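You operate a simulated robot arm through the tools that you are given. There is no shell and no other tool. Be economical: measure what you need, move in short steps, check, and stop when the job is done.

The job below is to be done with a simulated two-armed robot. You get a single attempt, and the scene is never put back.

## Task
Fit the teal handset with the cell that its label asks for, from the red case, and try its key.
Fine: old cell into the case, cover shut, key off again; hold the handset to draw the old cell and for the key. Where these are worked on the way, their far stop is far enough and under half their travel is too little: case cover.

Only the result counts: the job must be done as asked and must still hold three seconds after the hand-in. Knocking over, shifting, dropping, spilling or breaking anything else fails it. Lids that push on must go on centred and level and be pressed home; caps that screw on are set level and turned clockwise until they are tight.

## Robot
Two 6-joint arms with two-finger parallel grippers on one trunk, on a base that drives. Base frame: it is fixed to the floor where the robot stands at the start and does not move with it; the origin is under the middle of the robot, x ahead of it, y to its left, z up; the surface under the hand at the start is at about z = 0.85. Lengths are in m, angles in degrees, forces in N, time in s.
The left shoulder is at the start at [0.06, 0.187, 1.247], the right one opposite. With the tool pointing down near the work surface each hand reaches from about 0.1 to 0.6 m from the robot's upright axis, wherever it stands, measured 20 degrees to its own side. Places, roughly: case cover [0.6, 0.2, 1]; cover stay [0.6, 0, 0.9]; key of the teal handset [0.5, -0.4, 1]; knob of the teal handset [0.5, -0.4, 0.9]; pocket of the teal handset [0.5, -0.4, 0.9]; red case [0.6, 0.2, 0.9]. Payload 1.57 kg a hand.
The tool frame of a hand sits at the grasp point between the pads (the TCP): z along the fingers, y along the line on which they close. The tips reach 0.03 m beyond it. The gripper opens to 0.11 m. The fingers are 0.024 m wide and 0.012 m thick; the gripper's body (0.048 by 0.112 m) begins 0.078 m behind the TCP.
Orientation is that of the tool frame in the base frame, as [roll, pitch, yaw] about the fixed x, y, z axes, in that order (R = Rz(yaw) Ry(pitch) Rx(roll)). With the fingers straight down and closing along the base's y, the tool's x points along the base's -x, its y along +y and its z along -z.

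## Interface
- The arms move only by the tool drive_tool. It takes "left_plan", "right_plan" or both (then of equal length, played together; a hand with none holds still); each is a list of rows, each a list of 2 entries, a list of its own where there are three numbers: the shift along the base's x, y, z in units of 25 mm (1.0 is 25 mm), then the turn, a rotation vector about the base's x, y, z in units of 4 degrees (1.0 is 4 degrees). In form: [[[x, y, z], [ax, ay, az]], ...]. A call has 1 to 20 rows; each row shifts and turns the commanded pose from where the row before left it. "left_hand" and "right_hand" are, for a hand that has rows, the gripper command, from -1 (shut) to 1 (fully open), values between in proportion, set as the call begins (left out, the last holds). A call with a number of a shift or a turn outside -1 to 1 is refused whole. Rows are played at 5 a second. More than 0.05 m and 8.6 degrees between two rows, or a gripper value outside its range, and nothing of the call is played. Where a pose cannot be reached the arm comes as near as it can. A force on the tool above 90 N (or 10 N above the force at the start of the call, whichever is more), or a blocked arm, ends the call early, and 0.2 s more pass. Each finger travels about 0.153 m/s and halts on what it meets, pressing with about 43 N; the grip force reading is that of the motor and also rises with nothing between the fingers. The clock runs only during rows and for 0.2 s after the last one: add rows that do not move to give the fingers time. The reply holds the time, the measured pose of the TCP, the force on the tool along the base axes, the opening and the grip force, in the units named above and with some noise, with the torque about the TCP (base axes, N m) and any sound that the robot's microphone picked up, and new pictures: "show" is both (left out), scene, wrist or none (wrist: the cameras of the hands that moved).
- Cameras (640 x 400 px; columns grow to the right, rows downward): "scene" is now at [0.0146, -0.0029, 1.7847]; the picture's right is [-0.04, -1.00, 0.00], its down [-0.81, 0.03, -0.59] and it looks along [0.59, -0.02, -0.81] (base axes); focal length 257 px, centre (320, 200). "left" rides on the left gripper at [0.07, -0.016, -0.141] in its tool frame; the picture's right is [0.23, 0.97, 0.00], its down [-0.86, 0.20, -0.48] and it looks along [-0.47, 0.11, 0.88] (tool axes); focal length 222 px, centre (320, 200). "right" rides on the right gripper at [0.07, 0.016, -0.141] in its tool frame; the picture's right is [-0.23, 0.97, 0.00], its down [-0.86, -0.20, -0.48] and it looks along [-0.47, -0.11, 0.88] (tool axes); focal length 222 px, centre (320, 200). There is no depth. A picture from a camera that has moved, and an enlarged one, comes with that camera's place and axes in the base frame and with its lens.
- move_column(by): slides the trunk up (or, below 0, down) by that many m; the arms and the scene camera ride with it, the base frame stays. It gives what a move gives, with no picture.
- steer(legs): drives the robot by 1 to 6 legs, each [ahead, left, turn to the left] in m, m and degrees, along the robot's own axes; the way and the turn of a leg run together, so that a leg with both is an arc; at most 1.5 m and 180 degrees a leg. The arms and the cameras ride along, it lands a little off, and it stops where it bumps. It gives what a move gives, and a new picture of the scene camera.
- turn_head(pan, tilt): turns the head with the scene camera to pan (to the left, within 86 degrees either way) and tilt (down, from -29 to 69), counted from straight ahead of the robot. It gives what a move gives, and a new picture of the scene camera.
- inspect(camera, box): a new picture of the part [left, top, right, bottom] of that camera's present view, enlarged. It takes no simulated time.
- close_job(): hands the job in; it is judged then, once.

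Work in short steps. Places have to be worked out from the pictures, the camera data and where the tool is seen: move nearer, look again, correct. Check each grasp and each placing, and mend what went wrong. You have 120 turns and 260 pictures in all, those below and enlarged ones among them. Open the grippers and draw the arms clear of the work before you hand the job in, unless the task says otherwise; then end with one line.

The tools are called after "Call:" by a JSON object that holds its "op" and its "data". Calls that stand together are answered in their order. drive_tool: Moves the arms, as the interface text tells. Its arguments: {"type":"object","properties":{"left_plan":{"type":"array","items":{"type":"array"}},"left_hand":{"type":"number"},"right_plan":{"type":"array","items":{"type":"array"}},"right_hand":{"type":"number"},"show":{"type":"string","enum":["both","scene","wrist","none"]}},"required":[]} The other tools are called the same way: move_column (by) slides the trunk up or down; steer (legs) drives the base; turn_head (pan, tilt) turns the head that bears the scene camera; inspect (camera, box) takes an enlarged picture of a part of a camera's view; close_job () hands the job in.

At the start:

```text
time_s: 0.0
left_eef_pos: [0.4479, 0.1368, 1.377]
left_tool_rot: [180.0, -0.1, -179.9]
left_ft_force: [0.5, -0.3, -0.4]
left_wrist_torque: [-0.03, -0.02, -0.03]
left_width: 0.1097
left_gripper_force: 0.0
right_eef_pos: [0.4293, -0.1886, 1.3725]
right_tool_rot: [-180.0, 0.0, 180.0]
right_ft_force: [0.0, 0.0, -0.4]
right_wrist_torque: [0.0, 0.0, 0.01]
right_width: 0.11
right_gripper_force: 0.0
trunk travel left (down, up): [-0.875, 0.115]
robot x, y, heading: [-0.0016, 0.0001, -0.1]
head pan, tilt: [-2.3, 54.1]
```

scene: 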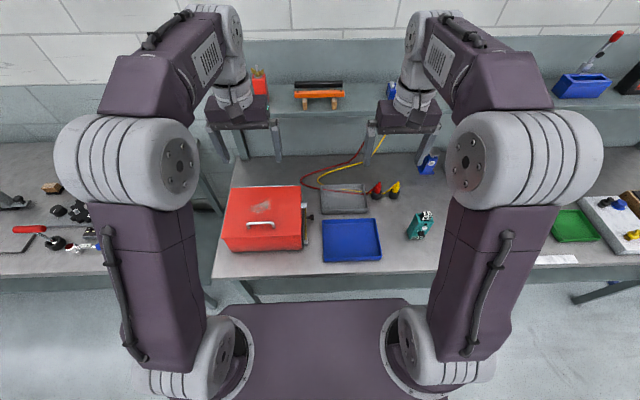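
right: 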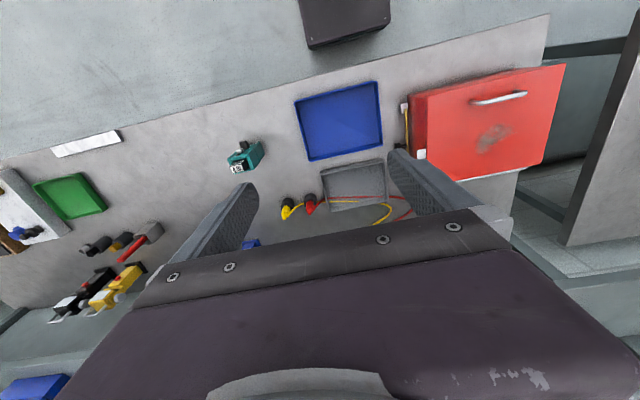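
left: 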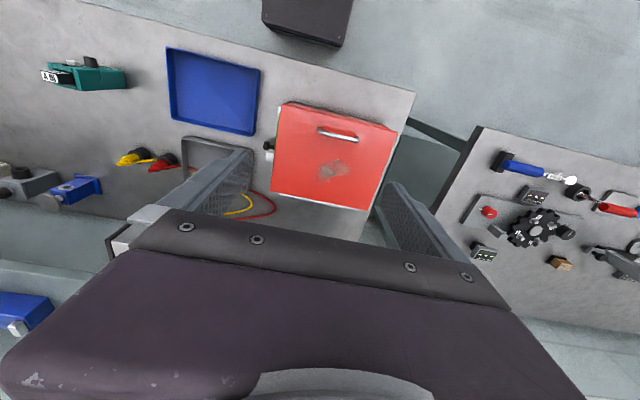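

I start by enlarging the views of the teal handset and the red case to see the label, the cover and the stay.

Call:
{"op": "inspect", "data": {"camera": "scene", "box": [380, 190, 460, 250]}}

Call:
{"op": "inspect", "data": {"camera": "scene", "box": [210, 170, 390, 280]}}

Call:
{"op": "inspect", "data": {"camera": "left", "box": [20, 40, 140, 110]}}

Call:
{"op": "inspect", "data": {"camera": "right", "box": [210, 125, 290, 180]}}

```text
6.67 times, centred on (420, 220) of scene
camera zoom: at [0.0146, -0.0029, 1.7847], right [-0.04, -1.0, 0.0], down [-0.81, 0.03, -0.59], along [0.59, -0.02, -0.81], focal length 1711 px, centre (-347, 67)
```

zoom: 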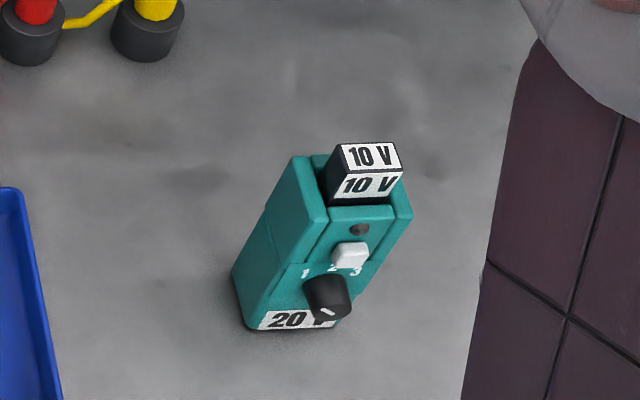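

```text
3.56 times, centred on (300, 225) of scene
camera zoom: at [0.0146, -0.0029, 1.7847], right [-0.04, -1.0, 0.0], down [-0.81, 0.03, -0.59], along [0.59, -0.02, -0.81], focal length 912 px, centre (391, 111)
```

zoom: 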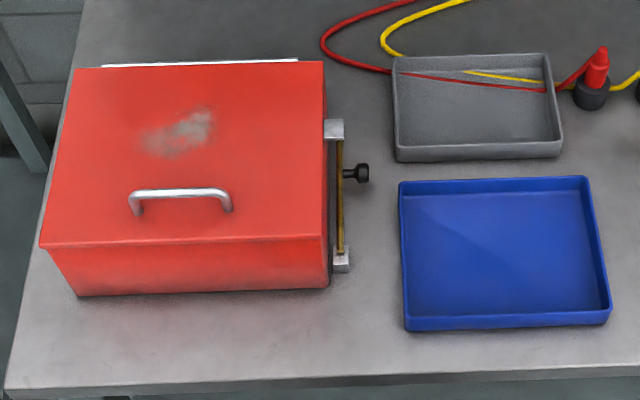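

```text
5.33 times, centred on (80, 75) of left
camera zoom: at [0.379, 0.1201, 1.5182], right [-0.23, 0.97, 0.0], down [0.86, 0.2, 0.48], along [0.47, 0.11, -0.88], focal length 1185 px, centre (1600, 867)
```

zoom: 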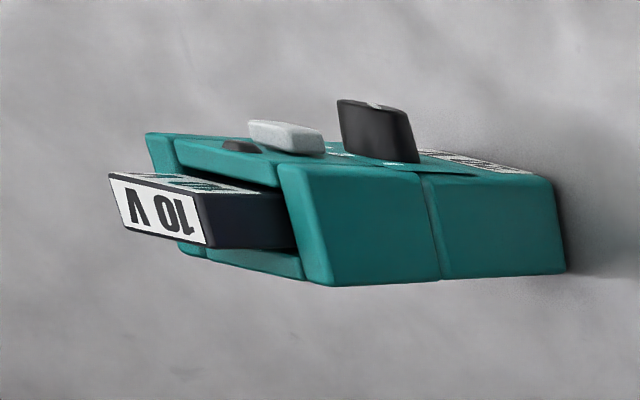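

```text
7.27 times, centred on (250, 152) of right
camera zoom: at [0.3598, -0.1702, 1.5127], right [0.23, 0.97, 0.0], down [0.86, -0.2, 0.48], along [0.47, -0.11, -0.88], focal length 1615 px, centre (829, 546)
```

zoom: 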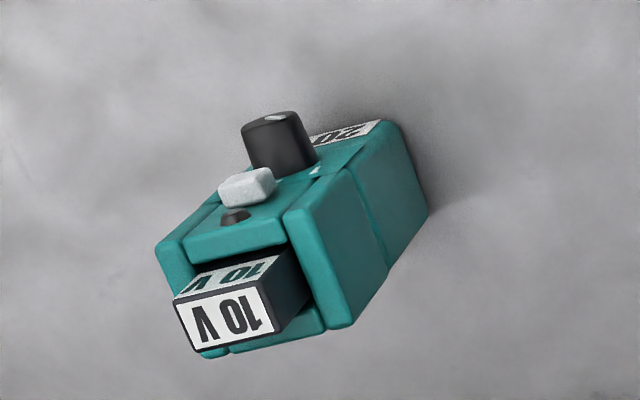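

The handset asks for 20 V and holds a 10 V cell that sticks out of its top. Next I look at the stay on the case's right side and at the surroundings.

Call:
{"op": "inspect", "data": {"camera": "left", "box": [230, 90, 330, 180]}}

Call:
{"op": "inspect", "data": {"camera": "right", "box": [380, 80, 480, 170]}}

```text
4.44 times, centred on (280, 135) of left
camera zoom: at [0.379, 0.1201, 1.5182], right [-0.23, 0.97, 0.0], down [0.86, 0.2, 0.48], along [0.47, 0.11, -0.88], focal length 987 px, centre (498, 489)
```

zoom: 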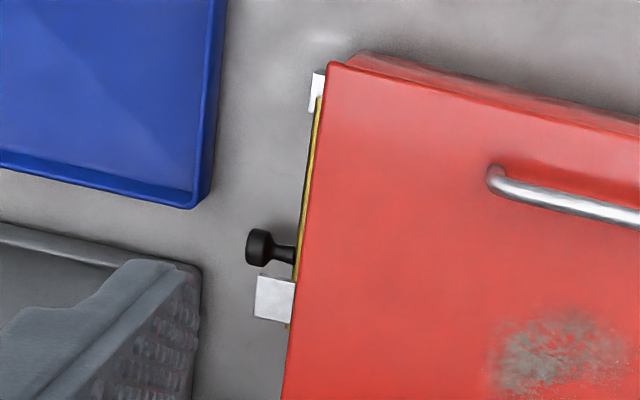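

```text
4.44 times, centred on (430, 125) of right
camera zoom: at [0.3598, -0.1702, 1.5127], right [0.23, 0.97, 0.0], down [0.86, -0.2, 0.48], along [0.47, -0.11, -0.88], focal length 987 px, centre (-169, 533)
```

zoom: 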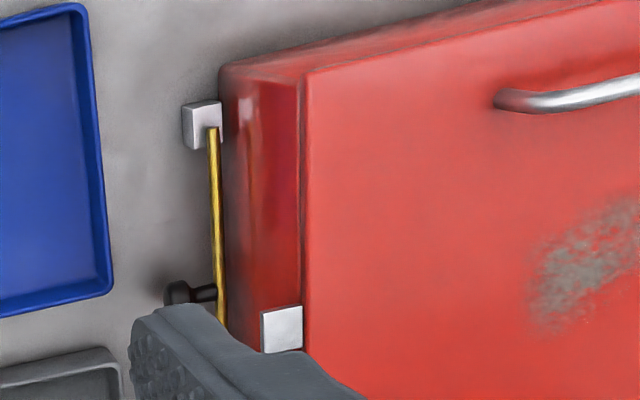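

Working on the case and its hinge at x≈0.68 will need more reach, so I drive 0.12 m closer and watch for bumps.

Call:
{"op": "steer", "data": {"legs": [[0.12, 0, 0]]}}

Call:
{"op": "drive_tool", "data": {"right_plan": [[[0, 0.5, -1], [0, 0, 1]], [[0, 0.5, -1], [0, 0, 1]], [[0, 0.5, -1], [0, 0, 1]], [[0, 0.5, -1], [0, 0, 1]], [[0, 0, -1], [0, 0, 1]], [[0, 0, -1], [0, 0, 1]], [[0, 0, -1], [0, 0, 1]], [[0, 0, -1], [0, 0, 1]], [[0, 0, -1], [0, 0, 1]], [[0, 0, 0], [0, 0, 1]], [[0, 0, 0], [0, 0, 1]], [[0, 0, 0], [0, 0, 1]], [[0, 0, 0], [0, 0, 1]], [[0, 0, 0], [0, 0, 1]], [[0, 0, 0], [0, 0, 1]], [[0, 0, 0], [0, 0, 1]], [[0, 0, 0], [0, 0, 1]], [[0, 0, 0], [0, 0, 1]]], "right_hand": -1}}

```text
time_s: 1.2
left_eef_pos: [0.565, 0.1366, 1.3782]
left_tool_rot: [-180.0, 0.2, 180.0]
left_ft_force: [-0.8, 0.6, 0.0]
left_wrist_torque: [-0.03, -0.01, 0.04]
left_width: 0.1102
left_gripper_force: 0.0
right_eef_pos: [0.5465, -0.1874, 1.3744]
right_tool_rot: [179.9, 0.2, -180.0]
right_ft_force: [0.5, -0.2, 0.1]
right_wrist_torque: [-0.02, 0.01, 0.02]
right_width: 0.11
right_gripper_force: 0.1
trunk travel left (down, up): [-0.875, 0.115]
robot x, y, heading: [0.1193, -0.0021, 0.1]
head pan, tilt: [-2.3, 54.1]
camera scene: at [0.1302, -0.0029, 1.7847], right [-0.04, -1.0, 0.0], down [-0.81, 0.03, -0.59], along [0.59, -0.02, -0.81], focal length 257 px, centre (320, 200)
```

scene: 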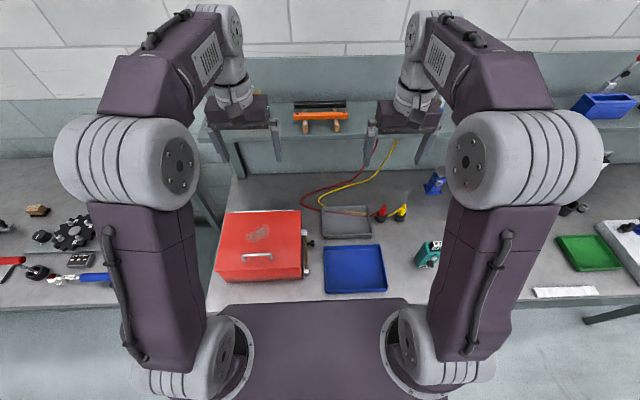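

```text
time_s: 5.0
left_eef_pos: [0.5693, 0.1375, 1.378]
left_tool_rot: [-179.9, 0.0, 180.0]
left_ft_force: [0.2, 0.0, 0.4]
left_wrist_torque: [0.02, 0.0, 0.01]
left_width: 0.1096
left_gripper_force: 0.1
right_eef_pos: [0.5494, -0.1372, 1.1458]
right_tool_rot: [-180.0, 0.0, -108.0]
right_ft_force: [-0.6, 0.5, 0.6]
right_wrist_torque: [0.0, 0.01, 0.01]
right_width: 0.0003
right_gripper_force: 21.4
trunk travel left (down, up): [-0.875, 0.115]
robot x, y, heading: [0.1204, -0.0014, -0.4]
head pan, tilt: [-2.3, 54.1]
camera scene: at [0.1355, -0.0029, 1.7847], right [-0.04, -1.0, 0.0], down [-0.81, 0.03, -0.59], along [0.59, -0.02, -0.81], focal length 257 px, centre (320, 200)
camera right: at [0.5131, -0.1974, 1.2876], right [-0.86, 0.52, 0.0], down [0.45, 0.75, 0.48], along [0.25, 0.41, -0.88], focal length 222 px, centre (320, 200)
```

scene: 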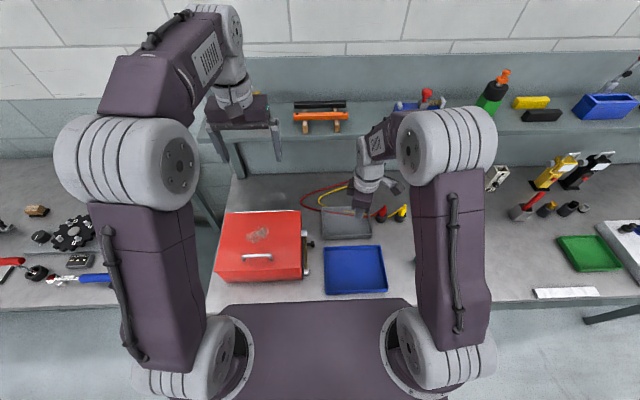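
right: 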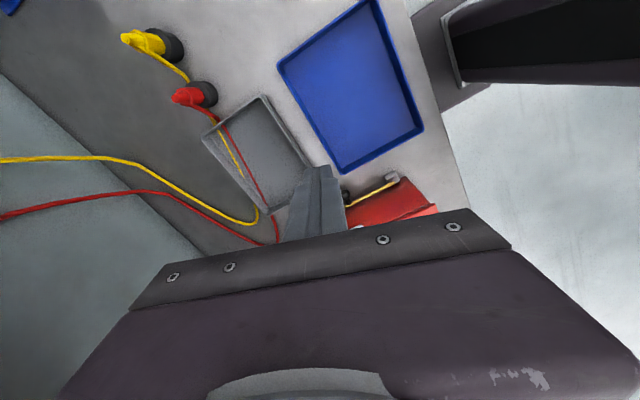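

The stay shows only at the edge of the right wrist view. I tilt the right hand towards the case side, to see the stay in profile.

Call:
{"op": "drive_tool", "data": {"right_plan": [[[0, -0.5, 0], [1, 0, 0]], [[0, -0.5, 0], [1, 0, 0]], [[0, -0.5, 0], [1, 0, 0]], [[0, -0.5, 0], [1, 0, 0]], [[0, 0, -0.5], [1, 0, 0]], [[0, 0, -0.5], [1, 0, 0]], [[0, 0, -0.5], [1, 0, 0]], [[0, 0, -0.5], [1, 0, 0]], [[0, 0, 0], [1, 0, 0]], [[0, 0, 0], [1, 0, 0]]], "show": "wrist"}}

Call:
{"op": "inspect", "data": {"camera": "right", "box": [300, 60, 620, 260]}}

```text
time_s: 7.2
left_eef_pos: [0.5685, 0.1374, 1.3771]
left_tool_rot: [180.0, 0.1, 180.0]
left_ft_force: [0.0, -0.1, 1.1]
left_wrist_torque: [0.01, 0.0, 0.05]
left_width: 0.1101
left_gripper_force: 0.1
right_eef_pos: [0.5487, -0.1885, 1.097]
right_tool_rot: [165.4, 37.8, -112.9]
right_ft_force: [0.0, -0.1, -0.5]
right_wrist_torque: [-0.02, 0.0, 0.02]
right_width: 0.0001
right_gripper_force: 21.3
trunk travel left (down, up): [-0.875, 0.115]
robot x, y, heading: [0.1194, 0.0007, -0.1]
head pan, tilt: [-2.3, 54.1]
camera right: at [0.513, -0.3246, 1.1645], right [-0.86, 0.39, 0.33], down [0.45, 0.27, 0.85], along [0.25, 0.88, -0.41], focal length 222 px, centre (320, 200)
```

right: 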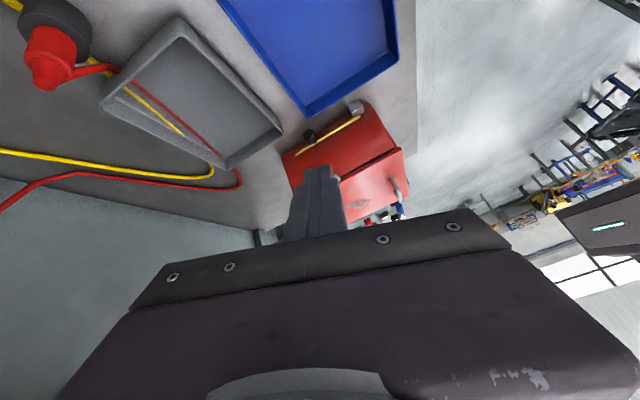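

```text
2.00 times, centred on (460, 160) of right
camera zoom: at [0.513, -0.3246, 1.1645], right [-0.86, 0.39, 0.33], down [0.45, 0.27, 0.85], along [0.25, 0.88, -0.41], focal length 444 px, centre (40, 280)
```

zoom: 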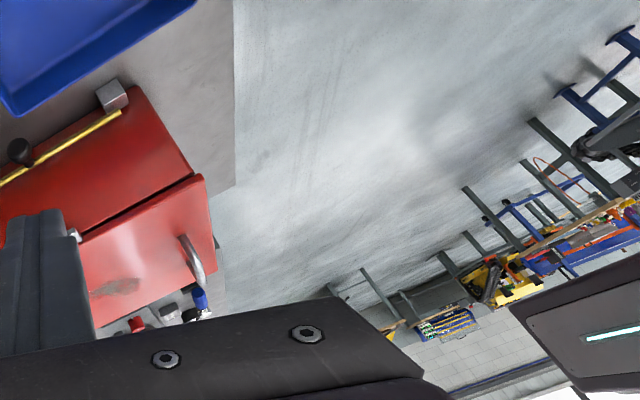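

The rod pivots at the front block and carries a knob. I open the right fingers to clear the view and enlarge it.

Call:
{"op": "drive_tool", "data": {"right_plan": [[[0, 1, 0], [0, 0, 0]], [[0, 1, 0], [0, 0, 0]], [[0, 1, 0], [0, 0, 0]], [[0.5, 0, 0], [0, 0, 0]], [[0, 0, 0], [0, 0, 0]]], "right_hand": 1, "show": "none"}}

Call:
{"op": "inspect", "data": {"camera": "right", "box": [230, 60, 450, 240]}}

```text
time_s: 8.4
left_eef_pos: [0.5688, 0.1378, 1.3775]
left_tool_rot: [-179.9, 0.0, 180.0]
left_ft_force: [0.0, 0.1, 0.3]
left_wrist_torque: [-0.01, 0.0, 0.04]
left_width: 0.11
left_gripper_force: 0.1
right_eef_pos: [0.5631, -0.1117, 1.0976]
right_tool_rot: [165.3, 37.7, -113.1]
right_ft_force: [-0.3, 0.0, 0.9]
right_wrist_torque: [-0.04, -0.03, 0.01]
right_width: 0.1102
right_gripper_force: 0.1
trunk travel left (down, up): [-0.875, 0.115]
robot x, y, heading: [0.1229, -0.0014, -0.0]
head pan, tilt: [-2.3, 54.1]
```

```text
2.22 times, centred on (340, 150) of right
camera zoom: at [0.5266, -0.2489, 1.1658], right [-0.86, 0.4, 0.33], down [0.45, 0.27, 0.85], along [0.25, 0.88, -0.41], focal length 494 px, centre (276, 311)
```

zoom: 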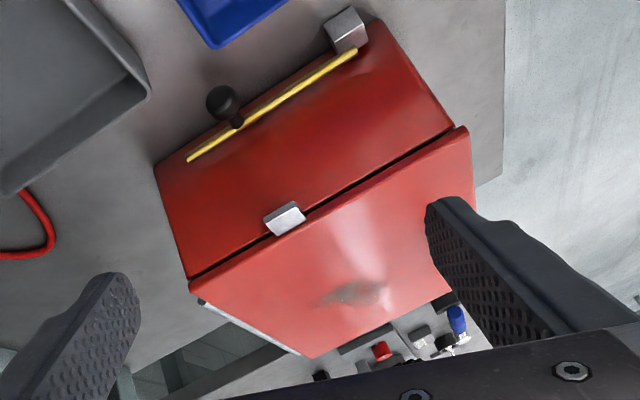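

The rod is a prop: it pivots at the front block, and its free end should fit under the catch on the cover's edge. I draw the right hand back and bring the left over the handle (about [0.477, 0.192, 1.01]), turned so that its fingers close along x.

Call:
{"op": "drive_tool", "data": {"left_plan": [[[-0.2, 0.1, -0.5], [0, 0, -1]], [[-0.2, 0.1, -0.5], [0, 0, -1]], [[-0.2, 0.1, -0.5], [0, 0, -1]], [[-0.2, 0.1, -0.5], [0, 0, -1]], [[-0.2, 0.1, -0.5], [0, 0, -1]], [[-0.2, 0.1, -0.5], [0, 0, -1]], [[-0.2, 0.1, -0.5], [0, 0, -1]], [[-0.2, 0.1, -0.5], [0, 0, -1]], [[-0.2, 0.1, -0.5], [0, 0, -1]], [[-0.2, 0.1, -0.5], [0, 0, -1]], [[-0.2, 0.1, -0.5], [0, 0, -1]], [[-0.2, 0.1, -0.5], [0, 0, -1]], [[-0.2, 0.1, -0.5], [0, 0, -1]], [[-0.2, 0.1, -0.5], [0, 0, -1]], [[-0.2, 0.1, -0.5], [0, 0, -1]], [[-0.2, 0.1, -0.5], [0, 0, -1]], [[-0.2, 0.1, -0.5], [0, 0, -1]], [[-0.2, 0.1, -0.5], [0, 0, -1]], [[0, 0.2, 0], [0, 0, -1]], [[0, 0.17, 0], [0, 0, -1]]], "right_plan": [[[0, -1, 1], [-1, 0, 0]], [[0, -1, 1], [-1, 0, 0]], [[0, -1, 1], [-1, 0, 0]], [[0, -1, 1], [-1, 0, 0]], [[0, -1, 0], [-1, 0, 0]], [[-1, -0.5, 0], [-1, 0, 0]], [[-1, 0, 0], [-1, 0, 0]], [[-1, 0, 0], [-1, 0, 0]], [[-1, 0, 0], [-1, 0, 0]], [[0, 0, 0], [-1, 0, 0]], [[0, 0, 0], [0, 0, -1]], [[0, 0, 0], [0, 0, -1]], [[0, 0, 0], [0, 0, -1]], [[0, 0, 0], [0, 0, -1]], [[0, 0, 0], [0, 0, -1]], [[0, 0, 0], [0, 0, -1]], [[0, 0, 0], [0, 0, -1]], [[0, 0, 0], [0, 0, -1]], [[0, 0, 0], [0, 0, -1]], [[0, 0, 0], [0, 0, -1]]], "left_hand": 0.2}}

```text
time_s: 12.6
left_eef_pos: [0.4783, 0.1929, 1.1514]
left_tool_rot: [180.0, 0.1, 99.8]
left_ft_force: [-0.3, -0.5, 0.5]
left_wrist_torque: [-0.02, 0.01, 0.01]
left_width: 0.0657
left_gripper_force: 0.1
right_eef_pos: [0.4644, -0.2509, 1.1968]
right_tool_rot: [-180.0, 0.0, -148.0]
right_ft_force: [0.1, 0.5, 0.1]
right_wrist_torque: [-0.01, -0.03, -0.03]
right_width: 0.11
right_gripper_force: 0.0
trunk travel left (down, up): [-0.875, 0.115]
robot x, y, heading: [0.119, 0.0016, -0.2]
head pan, tilt: [-2.3, 54.1]
camera scene: at [0.1352, -0.0028, 1.7847], right [-0.04, -1.0, 0.0], down [-0.81, 0.03, -0.59], along [0.59, -0.02, -0.81], focal length 257 px, centre (320, 200)
camera right: at [0.3949, -0.2717, 1.3381], right [-0.32, 0.95, 0.0], down [0.83, 0.28, 0.48], along [0.45, 0.15, -0.88], focal length 222 px, centre (320, 200)
camera left: at [0.4509, 0.2574, 1.2927], right [0.92, 0.39, 0.0], down [0.34, -0.81, 0.48], along [0.19, -0.44, -0.88], focal length 222 px, centre (320, 200)
```

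scene: 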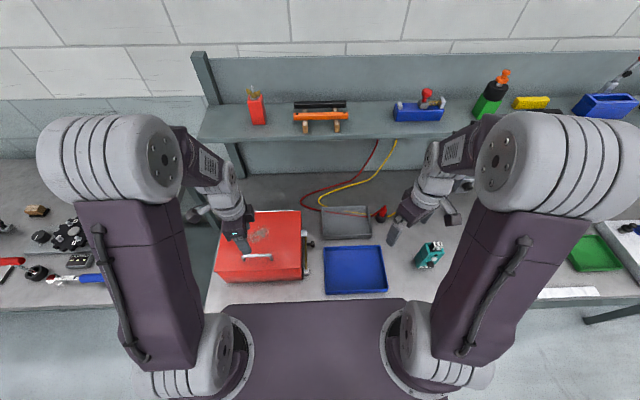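
right: 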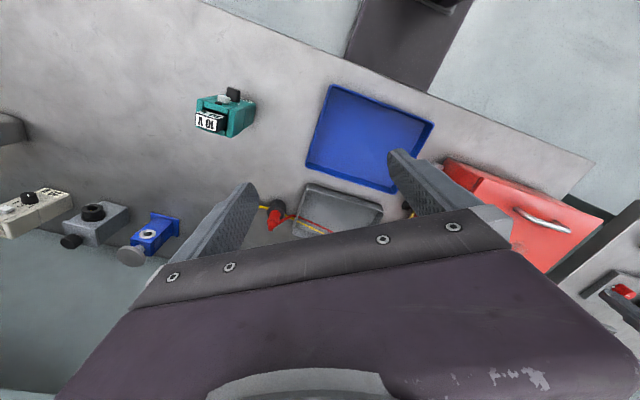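
left: 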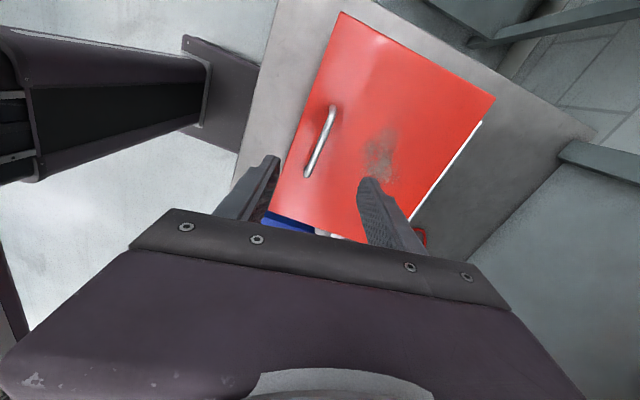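

The handle is centred at about [0.481, 0.192] and the case is turned about 4°. I trim the yaw, go down onto the bar and close.

Call:
{"op": "drive_tool", "data": {"left_plan": [[[0.12, 0, -1], [0, 0, -1]], [[0, 0, -1], [0, 0, -0.35]], [[0, 0, -1], [0, 0, 0]], [[0, 0, -1], [0, 0, 0]], [[0, 0, -1], [0, 0, 0]], [[0, 0, -0.7], [0, 0, 0]]], "show": "wrist"}}

Call:
{"op": "drive_tool", "data": {"left_plan": [[[0, 0, 0], [0, 0, 0]], [[0, 0, 0], [0, 0, 0]], [[0, 0, 0], [0, 0, 0]]], "left_hand": -1}}

```text
time_s: 14.0
left_eef_pos: [0.4807, 0.1925, 1.0099]
left_tool_rot: [180.0, -0.1, 94.5]
left_ft_force: [0.5, 2.1, 2.9]
left_wrist_torque: [0.06, 0.06, -0.07]
left_width: 0.0653
left_gripper_force: 0.1
right_eef_pos: [0.4617, -0.2502, 1.1978]
right_tool_rot: [-180.0, 0.0, -147.9]
right_ft_force: [-0.4, -0.2, 0.1]
right_wrist_torque: [-0.01, 0.02, 0.01]
right_width: 0.1101
right_gripper_force: 0.0
trunk travel left (down, up): [-0.875, 0.115]
robot x, y, heading: [0.1238, -0.0004, 0.0]
head pan, tilt: [-2.3, 54.1]
camera left: at [0.4597, 0.2601, 1.1519], right [0.95, 0.3, 0.0], down [0.27, -0.84, 0.48], along [0.15, -0.46, -0.88], focal length 222 px, centre (320, 200)
```

left: 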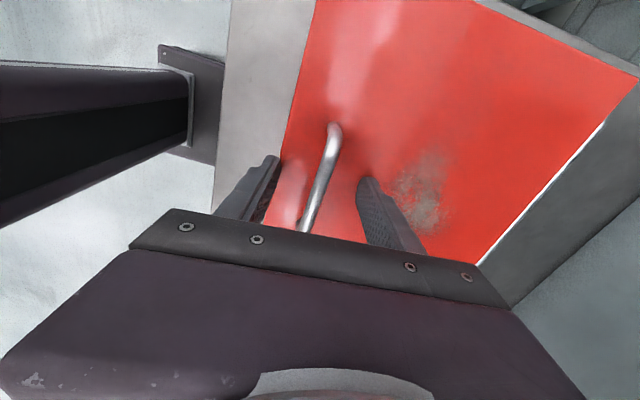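

```text
time_s: 14.8
left_eef_pos: [0.4794, 0.1926, 1.0115]
left_tool_rot: [-179.8, 0.0, 94.5]
left_ft_force: [-7.1, -2.0, -0.6]
left_wrist_torque: [-0.06, -0.02, -0.81]
left_width: 0.0117
left_gripper_force: 28.8
right_eef_pos: [0.4609, -0.2508, 1.1977]
right_tool_rot: [180.0, 0.2, -147.9]
right_ft_force: [0.2, -0.4, 0.1]
right_wrist_torque: [0.01, 0.01, 0.02]
right_width: 0.1099
right_gripper_force: 0.1
trunk travel left (down, up): [-0.875, 0.115]
robot x, y, heading: [0.1207, 0.0001, -0.0]
head pan, tilt: [-2.3, 54.1]
camera scene: at [0.1331, -0.0033, 1.7846], right [-0.04, -1.0, 0.0], down [-0.81, 0.03, -0.59], along [0.59, -0.02, -0.81], focal length 257 px, centre (320, 200)
camera left: at [0.4577, 0.2598, 1.152], right [0.95, 0.3, 0.0], down [0.27, -0.84, 0.48], along [0.14, -0.46, -0.88], focal length 222 px, centre (320, 200)
```

scene: 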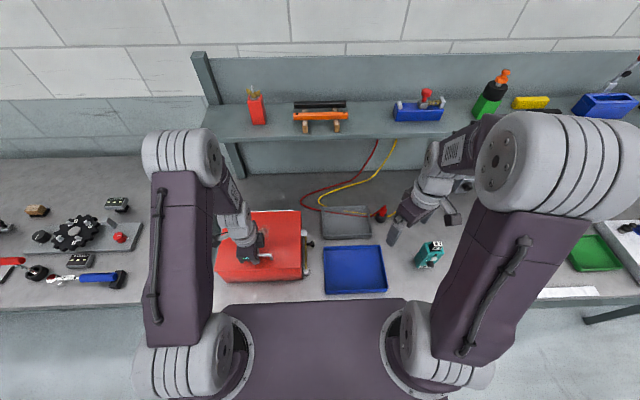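
left: 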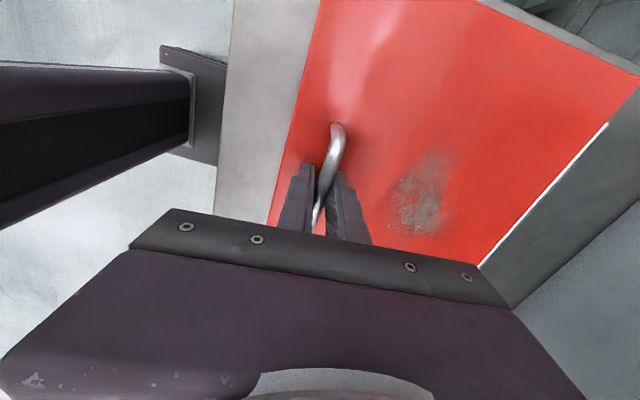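

The bar is held (11.7 mm). I start lifting along an arc about the hinge (x≈0.68, z≈0.97), tilting the tool a little with the cover and watching forces.

Call:
{"op": "drive_tool", "data": {"left_plan": [[[0.2, 0, 0.68], [0, 0.6, -0.3]], [[0.2, 0, 0.68], [0, 0.6, -0.3]], [[0.32, 0, 0.64], [0, 0.6, 0]], [[0.32, 0, 0.64], [0, 0.6, 0]]]}}

```text
time_s: 15.8
left_eef_pos: [0.5029, 0.1916, 1.077]
left_tool_rot: [-170.5, -0.4, 92.1]
left_ft_force: [-11.5, 6.7, 1.6]
left_wrist_torque: [0.04, 0.04, -0.61]
left_width: 0.0107
left_gripper_force: 28.5
right_eef_pos: [0.4616, -0.2485, 1.198]
right_tool_rot: [-179.9, 0.1, -147.9]
right_ft_force: [-0.1, 0.3, -0.5]
right_wrist_torque: [0.01, -0.01, 0.02]
right_width: 0.11
right_gripper_force: 0.0
trunk travel left (down, up): [-0.875, 0.115]
robot x, y, heading: [0.1219, 0.0003, 0.1]
head pan, tilt: [-2.3, 54.1]
camera scene: at [0.1322, -0.0008, 1.7848], right [-0.04, -1.0, 0.0], down [-0.81, 0.03, -0.59], along [0.59, -0.02, -0.81], focal length 257 px, centre (320, 200)
camera left: at [0.5089, 0.2602, 1.219], right [0.95, 0.26, -0.16], down [0.31, -0.85, 0.43], along [-0.02, -0.46, -0.89], focal length 222 px, centre (320, 200)
```

scene: 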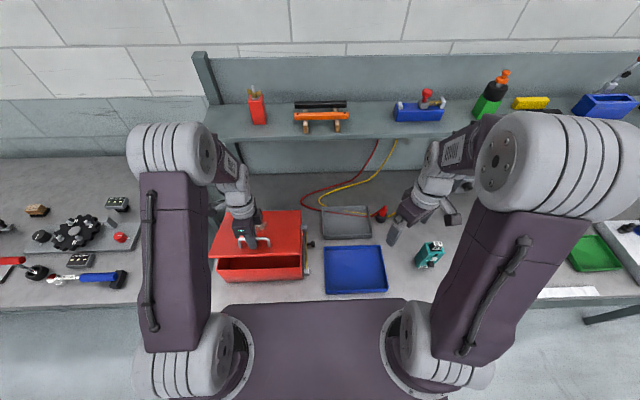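
left: 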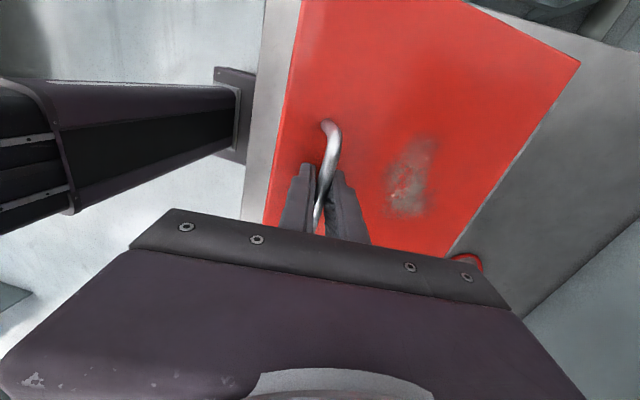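

The cover lifts freely, with a mild force against +x. I go on with a little less x.

Call:
{"op": "drive_tool", "data": {"left_plan": [[[0.25, 0, 0.58], [0, 0.7, -0.3]], [[0.33, 0, 0.56], [0, 0.7, -0.3]], [[0.42, 0, 0.53], [0, 0.7, 0]], [[0.45, 0, 0.5], [0, 0.7, 0]]]}}

```text
time_s: 16.8
left_eef_pos: [0.549, 0.1918, 1.1289]
left_tool_rot: [-159.1, -0.5, 89.7]
left_ft_force: [8.6, -2.4, -15.2]
left_wrist_torque: [0.19, 0.11, 0.53]
left_width: 0.01
left_gripper_force: 27.7
right_eef_pos: [0.4672, -0.2497, 1.1965]
right_tool_rot: [179.9, -0.2, -147.9]
right_ft_force: [0.1, 0.5, -0.4]
right_wrist_torque: [-0.01, -0.01, 0.0]
right_width: 0.1099
right_gripper_force: 0.0
trunk travel left (down, up): [-0.875, 0.115]
robot x, y, heading: [0.1201, 0.0001, 0.2]
head pan, tilt: [-2.3, 54.1]
camera scene: at [0.1419, -0.0035, 1.7845], right [-0.04, -1.0, 0.0], down [-0.81, 0.03, -0.58], along [0.58, -0.02, -0.81], focal length 257 px, centre (320, 200)
camera left: at [0.5848, 0.2593, 1.2671], right [0.91, 0.22, -0.34], down [0.35, -0.86, 0.37], along [-0.21, -0.46, -0.86], focal length 222 px, centre (320, 200)
```

scene: 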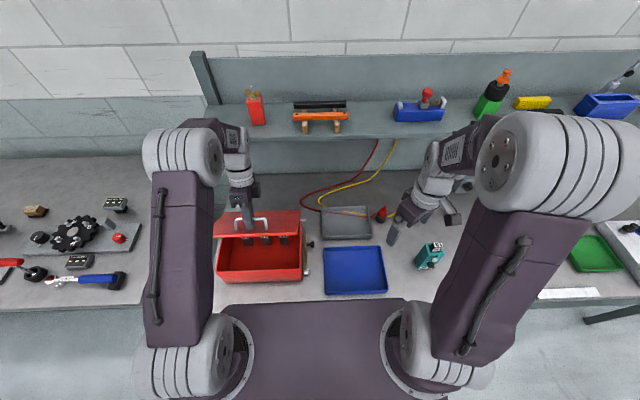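
left: 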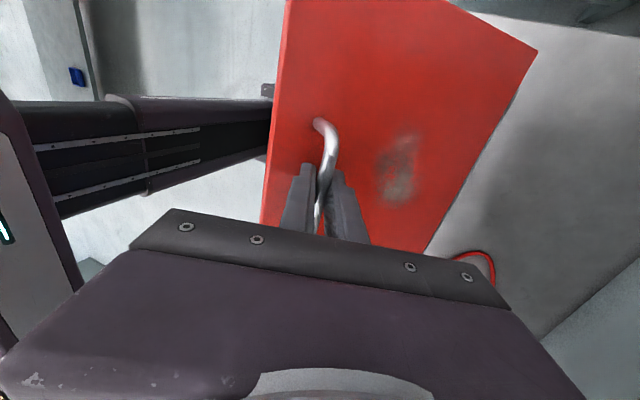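

The opening is about 39° and the cells show at the back of the case. I go on along the arc with more tilt.

Call:
{"op": "drive_tool", "data": {"left_plan": [[[0.57, 0, 0.43], [0, 1, 0]], [[0.61, 0, 0.38], [0, 1, 0]], [[0.64, 0, 0.33], [0, 1, 0]], [[0.66, 0, 0.27], [0, 1, 0]]]}}

```text
time_s: 17.8
left_eef_pos: [0.5884, 0.1919, 1.1539]
left_tool_rot: [-143.1, -0.5, 89.6]
left_ft_force: [19.3, -4.1, -41.8]
left_wrist_torque: [0.08, 0.06, 0.33]
left_width: 0.01
left_gripper_force: 28.2
left hand out of reach, approached as far as the arm can: row 4
right_eef_pos: [0.475, -0.2495, 1.1925]
right_tool_rot: [179.7, -0.5, -148.0]
right_ft_force: [0.0, 0.4, -1.0]
right_wrist_torque: [0.01, 0.01, -0.03]
right_width: 0.1101
right_gripper_force: 0.0
trunk travel left (down, up): [-0.875, 0.115]
robot x, y, heading: [0.1244, 0.0005, -0.0]
head pan, tilt: [-2.3, 54.1]
camera scene: at [0.1547, -0.0023, 1.7839], right [-0.04, -1.0, 0.0], down [-0.82, 0.03, -0.58], along [0.58, -0.02, -0.82], focal length 257 px, centre (320, 200)
camera left: at [0.6617, 0.2595, 1.2775], right [0.78, 0.22, -0.58], down [0.44, -0.86, 0.26], along [-0.44, -0.46, -0.77], focal length 222 px, centre (320, 200)
```

scene: 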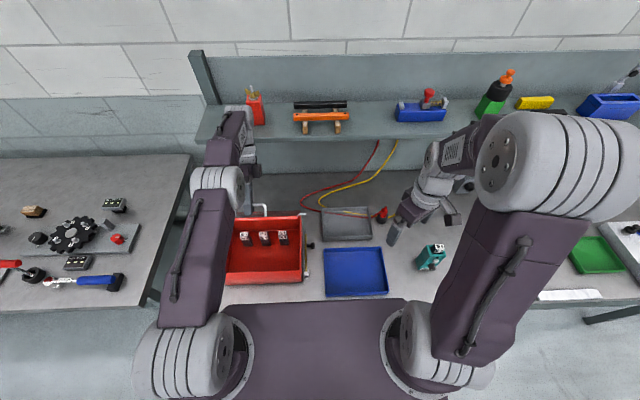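
left: 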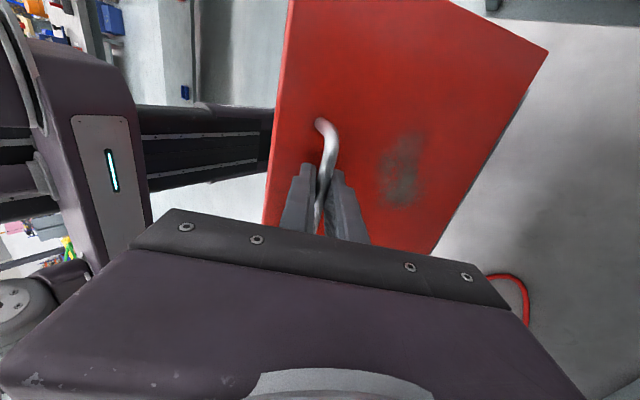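

The left arm nears its limit at about 52° open. I look at the stay and at the case interior now.

Call:
{"op": "inspect", "data": {"camera": "scene", "box": [200, 195, 340, 295]}}

Call:
{"op": "inspect", "data": {"camera": "right", "box": [380, 60, 640, 260]}}

```text
4.00 times, centred on (270, 245) of scene
camera zoom: at [0.1547, -0.0023, 1.7839], right [-0.04, -1.0, 0.0], down [-0.82, 0.03, -0.58], along [0.58, -0.02, -0.82], focal length 1027 px, centre (520, 20)
```

zoom: 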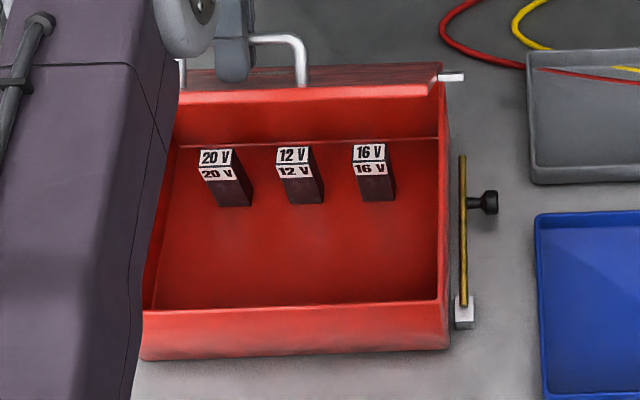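

```text
2.00 times, centred on (510, 160) of right
camera zoom: at [0.4093, -0.2715, 1.3345], right [-0.32, 0.95, 0.0], down [0.84, 0.28, 0.47], along [0.44, 0.15, -0.88], focal length 444 px, centre (-60, 280)
```

zoom: 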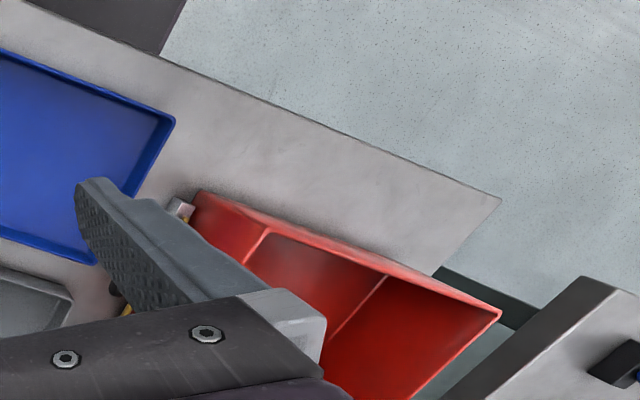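

The left fingers hold the cover at about 52°, and the cells 20 V, 12 V and 16 V stand along the back of the case. I bring the closed right hand, tilted forward, under the front-right part of the cover to push it on to its far stop.

Call:
{"op": "drive_tool", "data": {"right_plan": [[[-0.4, 0, 0], [0, 0, -1]], [[-0.4, 0, 0], [0, 0, -1]], [[-0.4, 0, 0], [0, 0, -1]], [[-0.4, 0, 0], [0, 0, -1]], [[-0.4, 0, 0], [0, 0, -1]], [[0, 0, 0], [0, 0, -1]], [[0, 0, 0], [0, 0, -1]], [[0, 0, 0], [0, 0, -1]], [[0, 0.5, 0], [0, -1, 0]], [[0, 0.5, 0], [0, -1, 0]], [[0, 0.5, 0], [0, -1, 0]], [[0, 0.5, 0], [0, -1, 0]], [[0, 0.5, 0], [0, -1, 0]], [[0, 0.5, -0.5], [0, -1, 0]], [[0, 0.5, -0.5], [0, -1, 0]], [[0, 1, -0.5], [0, -1, 0]], [[0, 1, -0.5], [0, -1, 0]], [[0, 1, -0.5], [0, -1, 0]], [[0, 1, -0.5], [0, -1, 0]], [[0, 1, -0.5], [0, -1, 0]]], "right_hand": -1}}

```text
time_s: 22.0
left_eef_pos: [0.5875, 0.1932, 1.1568]
left_tool_rot: [-143.4, -0.2, 89.4]
left_ft_force: [23.4, -5.4, -48.8]
left_wrist_torque: [-0.06, -0.19, 0.41]
left_width: 0.0098
left_gripper_force: 27.4
right_eef_pos: [0.5408, -0.0609, 1.1661]
right_tool_rot: [-178.2, 43.6, -179.9]
right_ft_force: [-0.5, -0.4, -0.1]
right_wrist_torque: [-0.01, 0.02, -0.01]
right_width: 0.0
right_gripper_force: 21.1
right hand out of reach, approached as far as the arm can: row 11, 12, 13, 14, 15, 16, 17, 18, 19
trunk travel left (down, up): [-0.875, 0.115]
robot x, y, heading: [0.1203, 0.0008, -0.2]
head pan, tilt: [-2.3, 54.1]
camera scene: at [0.1516, -0.0008, 1.7844], right [-0.04, -1.0, 0.0], down [-0.81, 0.03, -0.58], along [0.58, -0.02, -0.82], focal length 257 px, centre (320, 200)
camera right: at [0.3935, -0.0394, 1.219], right [0.18, 0.97, 0.13], down [0.28, -0.18, 0.94], along [0.94, -0.13, -0.31], focal length 222 px, centre (320, 200)
```

scene: 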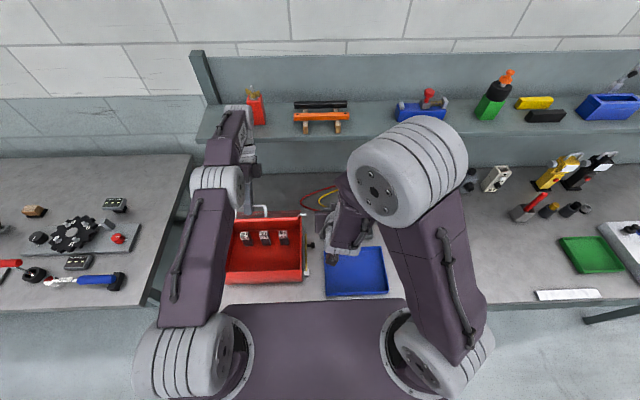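
right: 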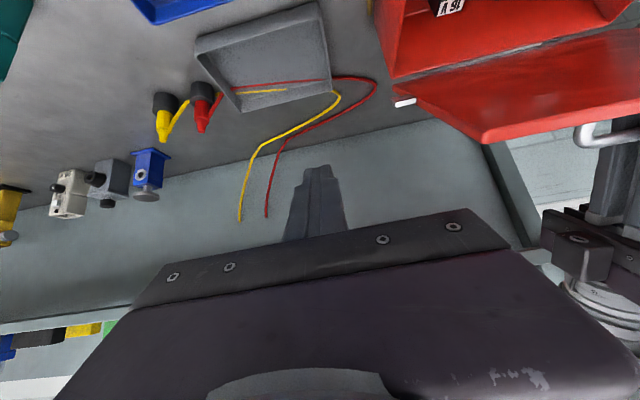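

With forward tilt the right arm is too cramped. I straighten it again and push the cover's front edge forward with the side of the closed vertical fingers, first placing them in front of the edge.

Call:
{"op": "drive_tool", "data": {"right_plan": [[[0.2, 0, 0.2], [0, 1, 0]], [[0.2, 0, 0.2], [0, 1, 0]], [[0.2, 0, 0.2], [0, 1, 0]], [[0.2, 0, 0.2], [0, 1, 0]], [[0.2, 0, 0.2], [0, 1, 0]], [[0.2, 0, 0], [0, 1, 0]], [[0.2, 0, 0], [0, 1, 0]], [[0.2, 0, 0], [0, 1, 0]], [[0, 0, 0], [0, 1, 0]], [[0, 0, 0], [0, 1, 0]], [[0, 0, 0], [0, 1, 0]], [[0, 0, 0], [0, 1, 0]], [[0, 0, 0], [0, 0, 0]]], "show": "scene"}}

```text
time_s: 24.8
left_eef_pos: [0.587, 0.1929, 1.1566]
left_tool_rot: [-143.4, -0.4, 89.4]
left_ft_force: [21.5, -3.6, -48.0]
left_wrist_torque: [0.23, -0.18, 0.22]
left_width: 0.0098
left_gripper_force: 27.8
right_eef_pos: [0.5684, -0.0744, 1.1813]
right_tool_rot: [-175.6, 2.7, -179.9]
right_ft_force: [0.6, 0.8, -0.1]
right_wrist_torque: [0.0, 0.03, 0.01]
right_width: 0.0
right_gripper_force: 21.5
right hand out of reach, approached as far as the arm can: row 3, 4, 5, 6
trunk travel left (down, up): [-0.875, 0.115]
robot x, y, heading: [0.12, 0.0033, 0.2]
head pan, tilt: [-2.3, 54.1]
camera scene: at [0.1514, -0.0012, 1.7843], right [-0.04, -1.0, 0.0], down [-0.81, 0.03, -0.58], along [0.58, -0.02, -0.82], focal length 257 px, centre (320, 200)
```

scene: 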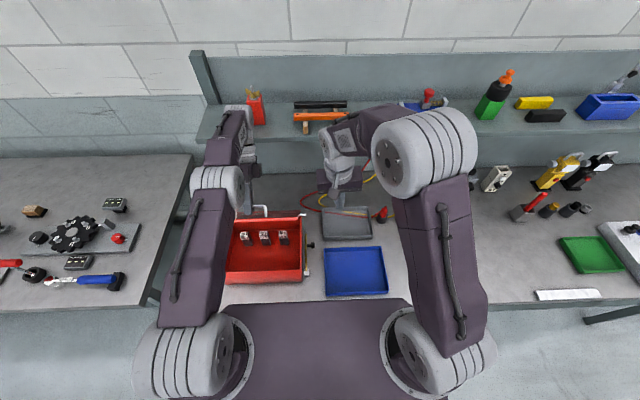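

The right hand is upright at [0.568, -0.074, 1.18]. I move it back in x first, then left to in front of the cover's edge.

Call:
{"op": "drive_tool", "data": {"right_plan": [[[-1, 0, 0], [1, 0.5, 0]], [[-1, 0, 0], [0, 0, 0]], [[-1, 0, 0], [0, 0, 0]], [[-0.1, 1, 0], [0, 0, 0]], [[0, 1, -0.4], [0, 0, 0]], [[0, 1, -0.4], [0, 0, 0]], [[0, 1, -0.4], [0, 0, 0]], [[0, 1, -0.4], [0, 0, 0]], [[0, 1, 0], [0, 0, 0]], [[0, 0.6, 0], [0, 0, 0]]]}}

```text
time_s: 27.0
left_eef_pos: [0.5882, 0.1935, 1.156]
left_tool_rot: [-143.5, -0.3, 89.6]
left_ft_force: [22.1, -3.8, -48.1]
left_wrist_torque: [0.15, -0.21, 0.32]
left_width: 0.0099
left_gripper_force: 27.8
right_eef_pos: [0.4897, 0.0924, 1.1426]
right_tool_rot: [-179.6, 0.7, 179.9]
right_ft_force: [-0.3, -0.7, -0.1]
right_wrist_torque: [0.0, 0.0, 0.03]
right_width: 0.0
right_gripper_force: 21.3
trunk travel left (down, up): [-0.875, 0.115]
robot x, y, heading: [0.121, 0.0023, -0.2]
head pan, tilt: [-2.3, 54.1]
camera scene: at [0.1512, -0.0011, 1.7844], right [-0.04, -1.0, 0.0], down [-0.81, 0.03, -0.58], along [0.58, -0.02, -0.82], focal length 257 px, centre (320, 200)
camera right: at [0.4182, 0.1115, 1.2826], right [0.23, 0.97, 0.0], down [0.85, -0.2, 0.49], along [0.48, -0.12, -0.87], focal length 222 px, centre (320, 200)
```

scene: 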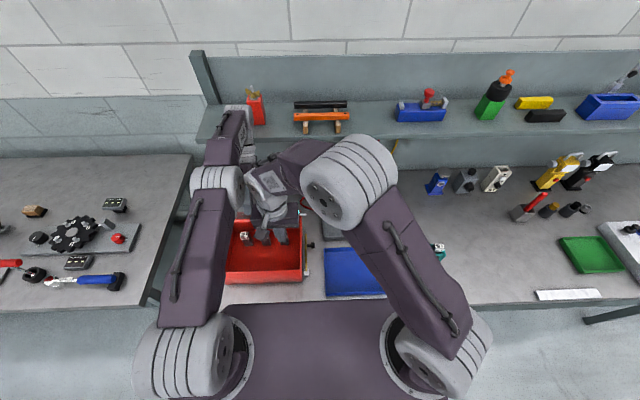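
right: 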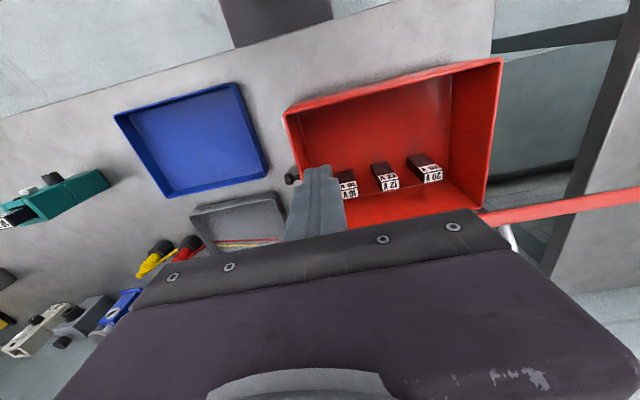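

The right fingers are in front of the edge. I advance in +x until they touch.

Call:
{"op": "drive_tool", "data": {"right_plan": [[[0.5, 0, 0], [0, 0, 0]], [[0.5, 0, 0], [0, 0, 0]], [[0.5, 0, 0], [0, 0, 0]]], "show": "none"}}

Call:
{"op": "inspect", "data": {"camera": "right", "box": [240, 60, 640, 260]}}

```text
time_s: 27.8
left_eef_pos: [0.5849, 0.1932, 1.1592]
left_tool_rot: [-144.5, -0.2, 89.5]
left_ft_force: [56.0, -4.6, -34.8]
left_wrist_torque: [0.07, -0.45, 0.27]
left_width: 0.0185
left_gripper_force: 32.8
right_eef_pos: [0.5172, 0.0936, 1.1442]
right_tool_rot: [-179.3, 0.3, 179.9]
right_ft_force: [-50.4, 3.5, 10.6]
right_wrist_torque: [0.06, -0.51, 0.35]
right_width: 0.0
right_gripper_force: 21.1
trunk travel left (down, up): [-0.875, 0.115]
robot x, y, heading: [0.1175, -0.0017, -0.1]
head pan, tilt: [-2.3, 54.1]
```

```text
1.60 times, centred on (440, 160) of right
camera zoom: at [0.4466, 0.1124, 1.2839], right [0.23, 0.97, -0.01], down [0.85, -0.2, 0.49], along [0.47, -0.12, -0.87], focal length 355 px, centre (128, 264)
```

zoom: 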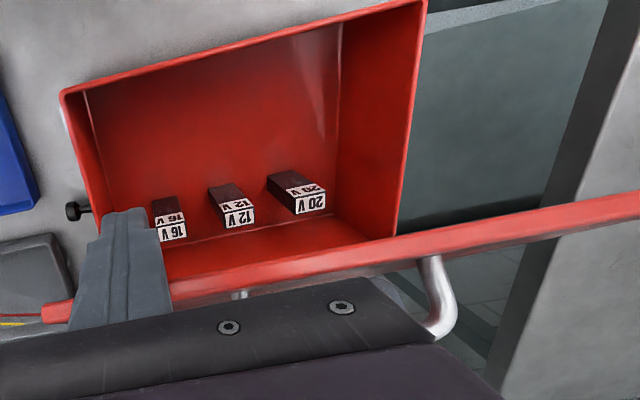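

The right hand now bears on the edge with 50 N. I open the left fingers and draw them off along their own axis, while the right keeps the cover up.

Call:
{"op": "drive_tool", "data": {"left_plan": [[[0, 0, 0], [0, 0, 0]], [[0.3, 0, 0.4], [0, 0, 0]], [[0.6, 0, 0.8], [0, 0, 0]], [[0.3, 0, 0.9], [0, 0, 0]], [[0, 0, 1], [0, -1, 0]], [[-0.3, 0.3, 0.7], [0, -1, 0]]], "left_hand": 0}}

```text
time_s: 29.2
left_eef_pos: [0.5572, 0.1987, 1.2547]
left_tool_rot: [-151.5, -0.6, 89.6]
left_ft_force: [0.4, 0.7, -0.1]
left_wrist_torque: [0.0, 0.0, 0.01]
left_width: 0.0549
left_gripper_force: 0.0
left hand out of reach, approached as far as the arm can: row 2, 3, 4
right_eef_pos: [0.5138, 0.0932, 1.1494]
right_tool_rot: [-179.6, 1.3, 179.9]
right_ft_force: [-12.6, -2.2, 7.0]
right_wrist_torque: [0.06, -0.18, 0.02]
right_width: 0.0
right_gripper_force: 21.4
trunk travel left (down, up): [-0.875, 0.115]
robot x, y, heading: [0.1202, 0.001, 0.2]
head pan, tilt: [-2.3, 54.1]
camera scene: at [0.1301, -0.0034, 1.7851], right [-0.04, -1.0, 0.0], down [-0.81, 0.03, -0.59], along [0.59, -0.02, -0.81], focal length 257 px, centre (320, 200)
camera left: at [0.6112, 0.2662, 1.3873], right [0.86, 0.23, -0.46], down [0.4, -0.86, 0.32], along [-0.33, -0.46, -0.83], focal length 222 px, centre (320, 200)
```

scene: 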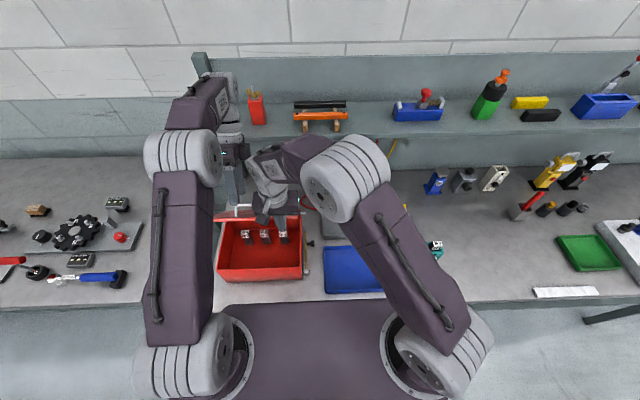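
left: 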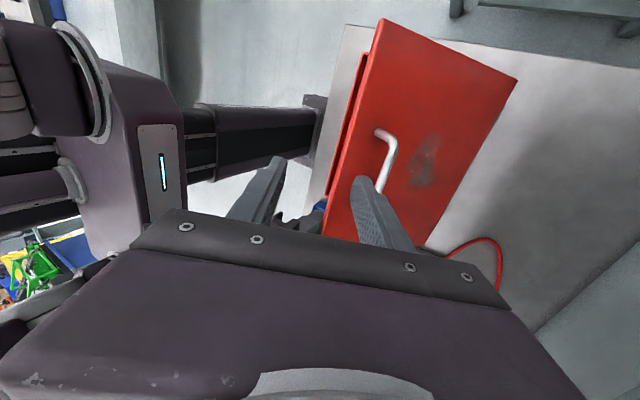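

The right holds the cover alone with only about 13 N. I push on forward and a little up towards the far stop.

Call:
{"op": "drive_tool", "data": {"right_plan": [[[0.7, 0, 0.4], [0, 0, 0]], [[0.7, 0, 0.4], [0, 0, 0]], [[0.7, 0, 0.35], [0, 0, 0]], [[0.7, 0, 0.3], [0, 0, 0]], [[0.7, 0, 0.2], [0, 0, 0]], [[0.7, 0, 0.1], [0, 0, 0]]]}}

```text
time_s: 30.6
left_eef_pos: [0.5616, 0.1982, 1.2527]
left_tool_rot: [-151.2, -0.5, 89.6]
left_ft_force: [0.5, -0.5, -0.1]
left_wrist_torque: [-0.01, 0.0, -0.01]
left_width: 0.0549
left_gripper_force: 0.1
right_eef_pos: [0.6241, 0.0901, 1.1925]
right_tool_rot: [-179.7, 1.4, 179.8]
right_ft_force: [-0.9, 1.6, 6.1]
right_wrist_torque: [0.06, -0.09, 0.0]
right_width: 0.0
right_gripper_force: 21.1
trunk travel left (down, up): [-0.875, 0.115]
robot x, y, heading: [0.1221, -0.0024, -0.0]
head pan, tilt: [-2.3, 54.1]
camera scene: at [0.1353, -0.0028, 1.7848], right [-0.04, -1.0, 0.0], down [-0.81, 0.03, -0.59], along [0.59, -0.02, -0.81], focal length 257 px, centre (320, 200)
camera right: at [0.5515, 0.1089, 1.3312], right [0.23, 0.97, 0.0], down [0.84, -0.2, 0.5], along [0.49, -0.11, -0.87], focal length 222 px, centre (320, 200)
```

scene: 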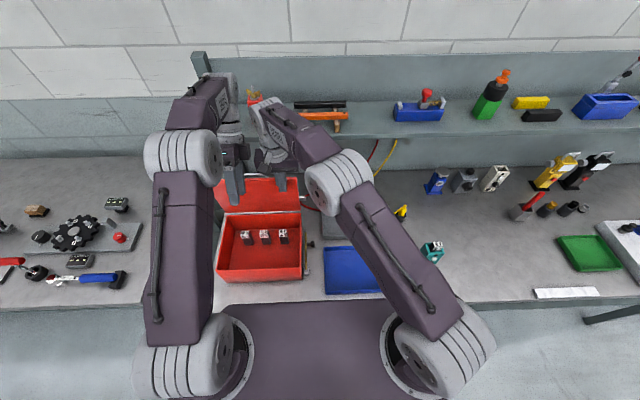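
right: 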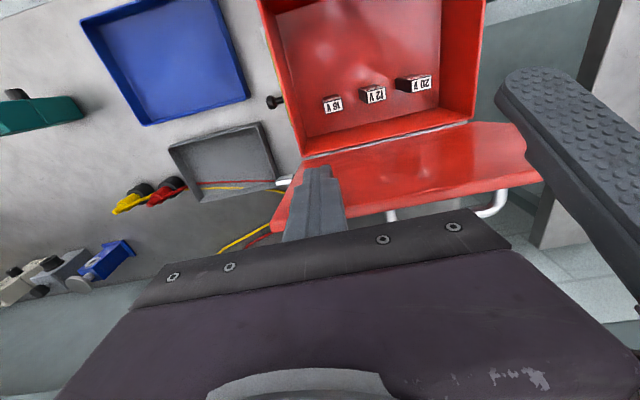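

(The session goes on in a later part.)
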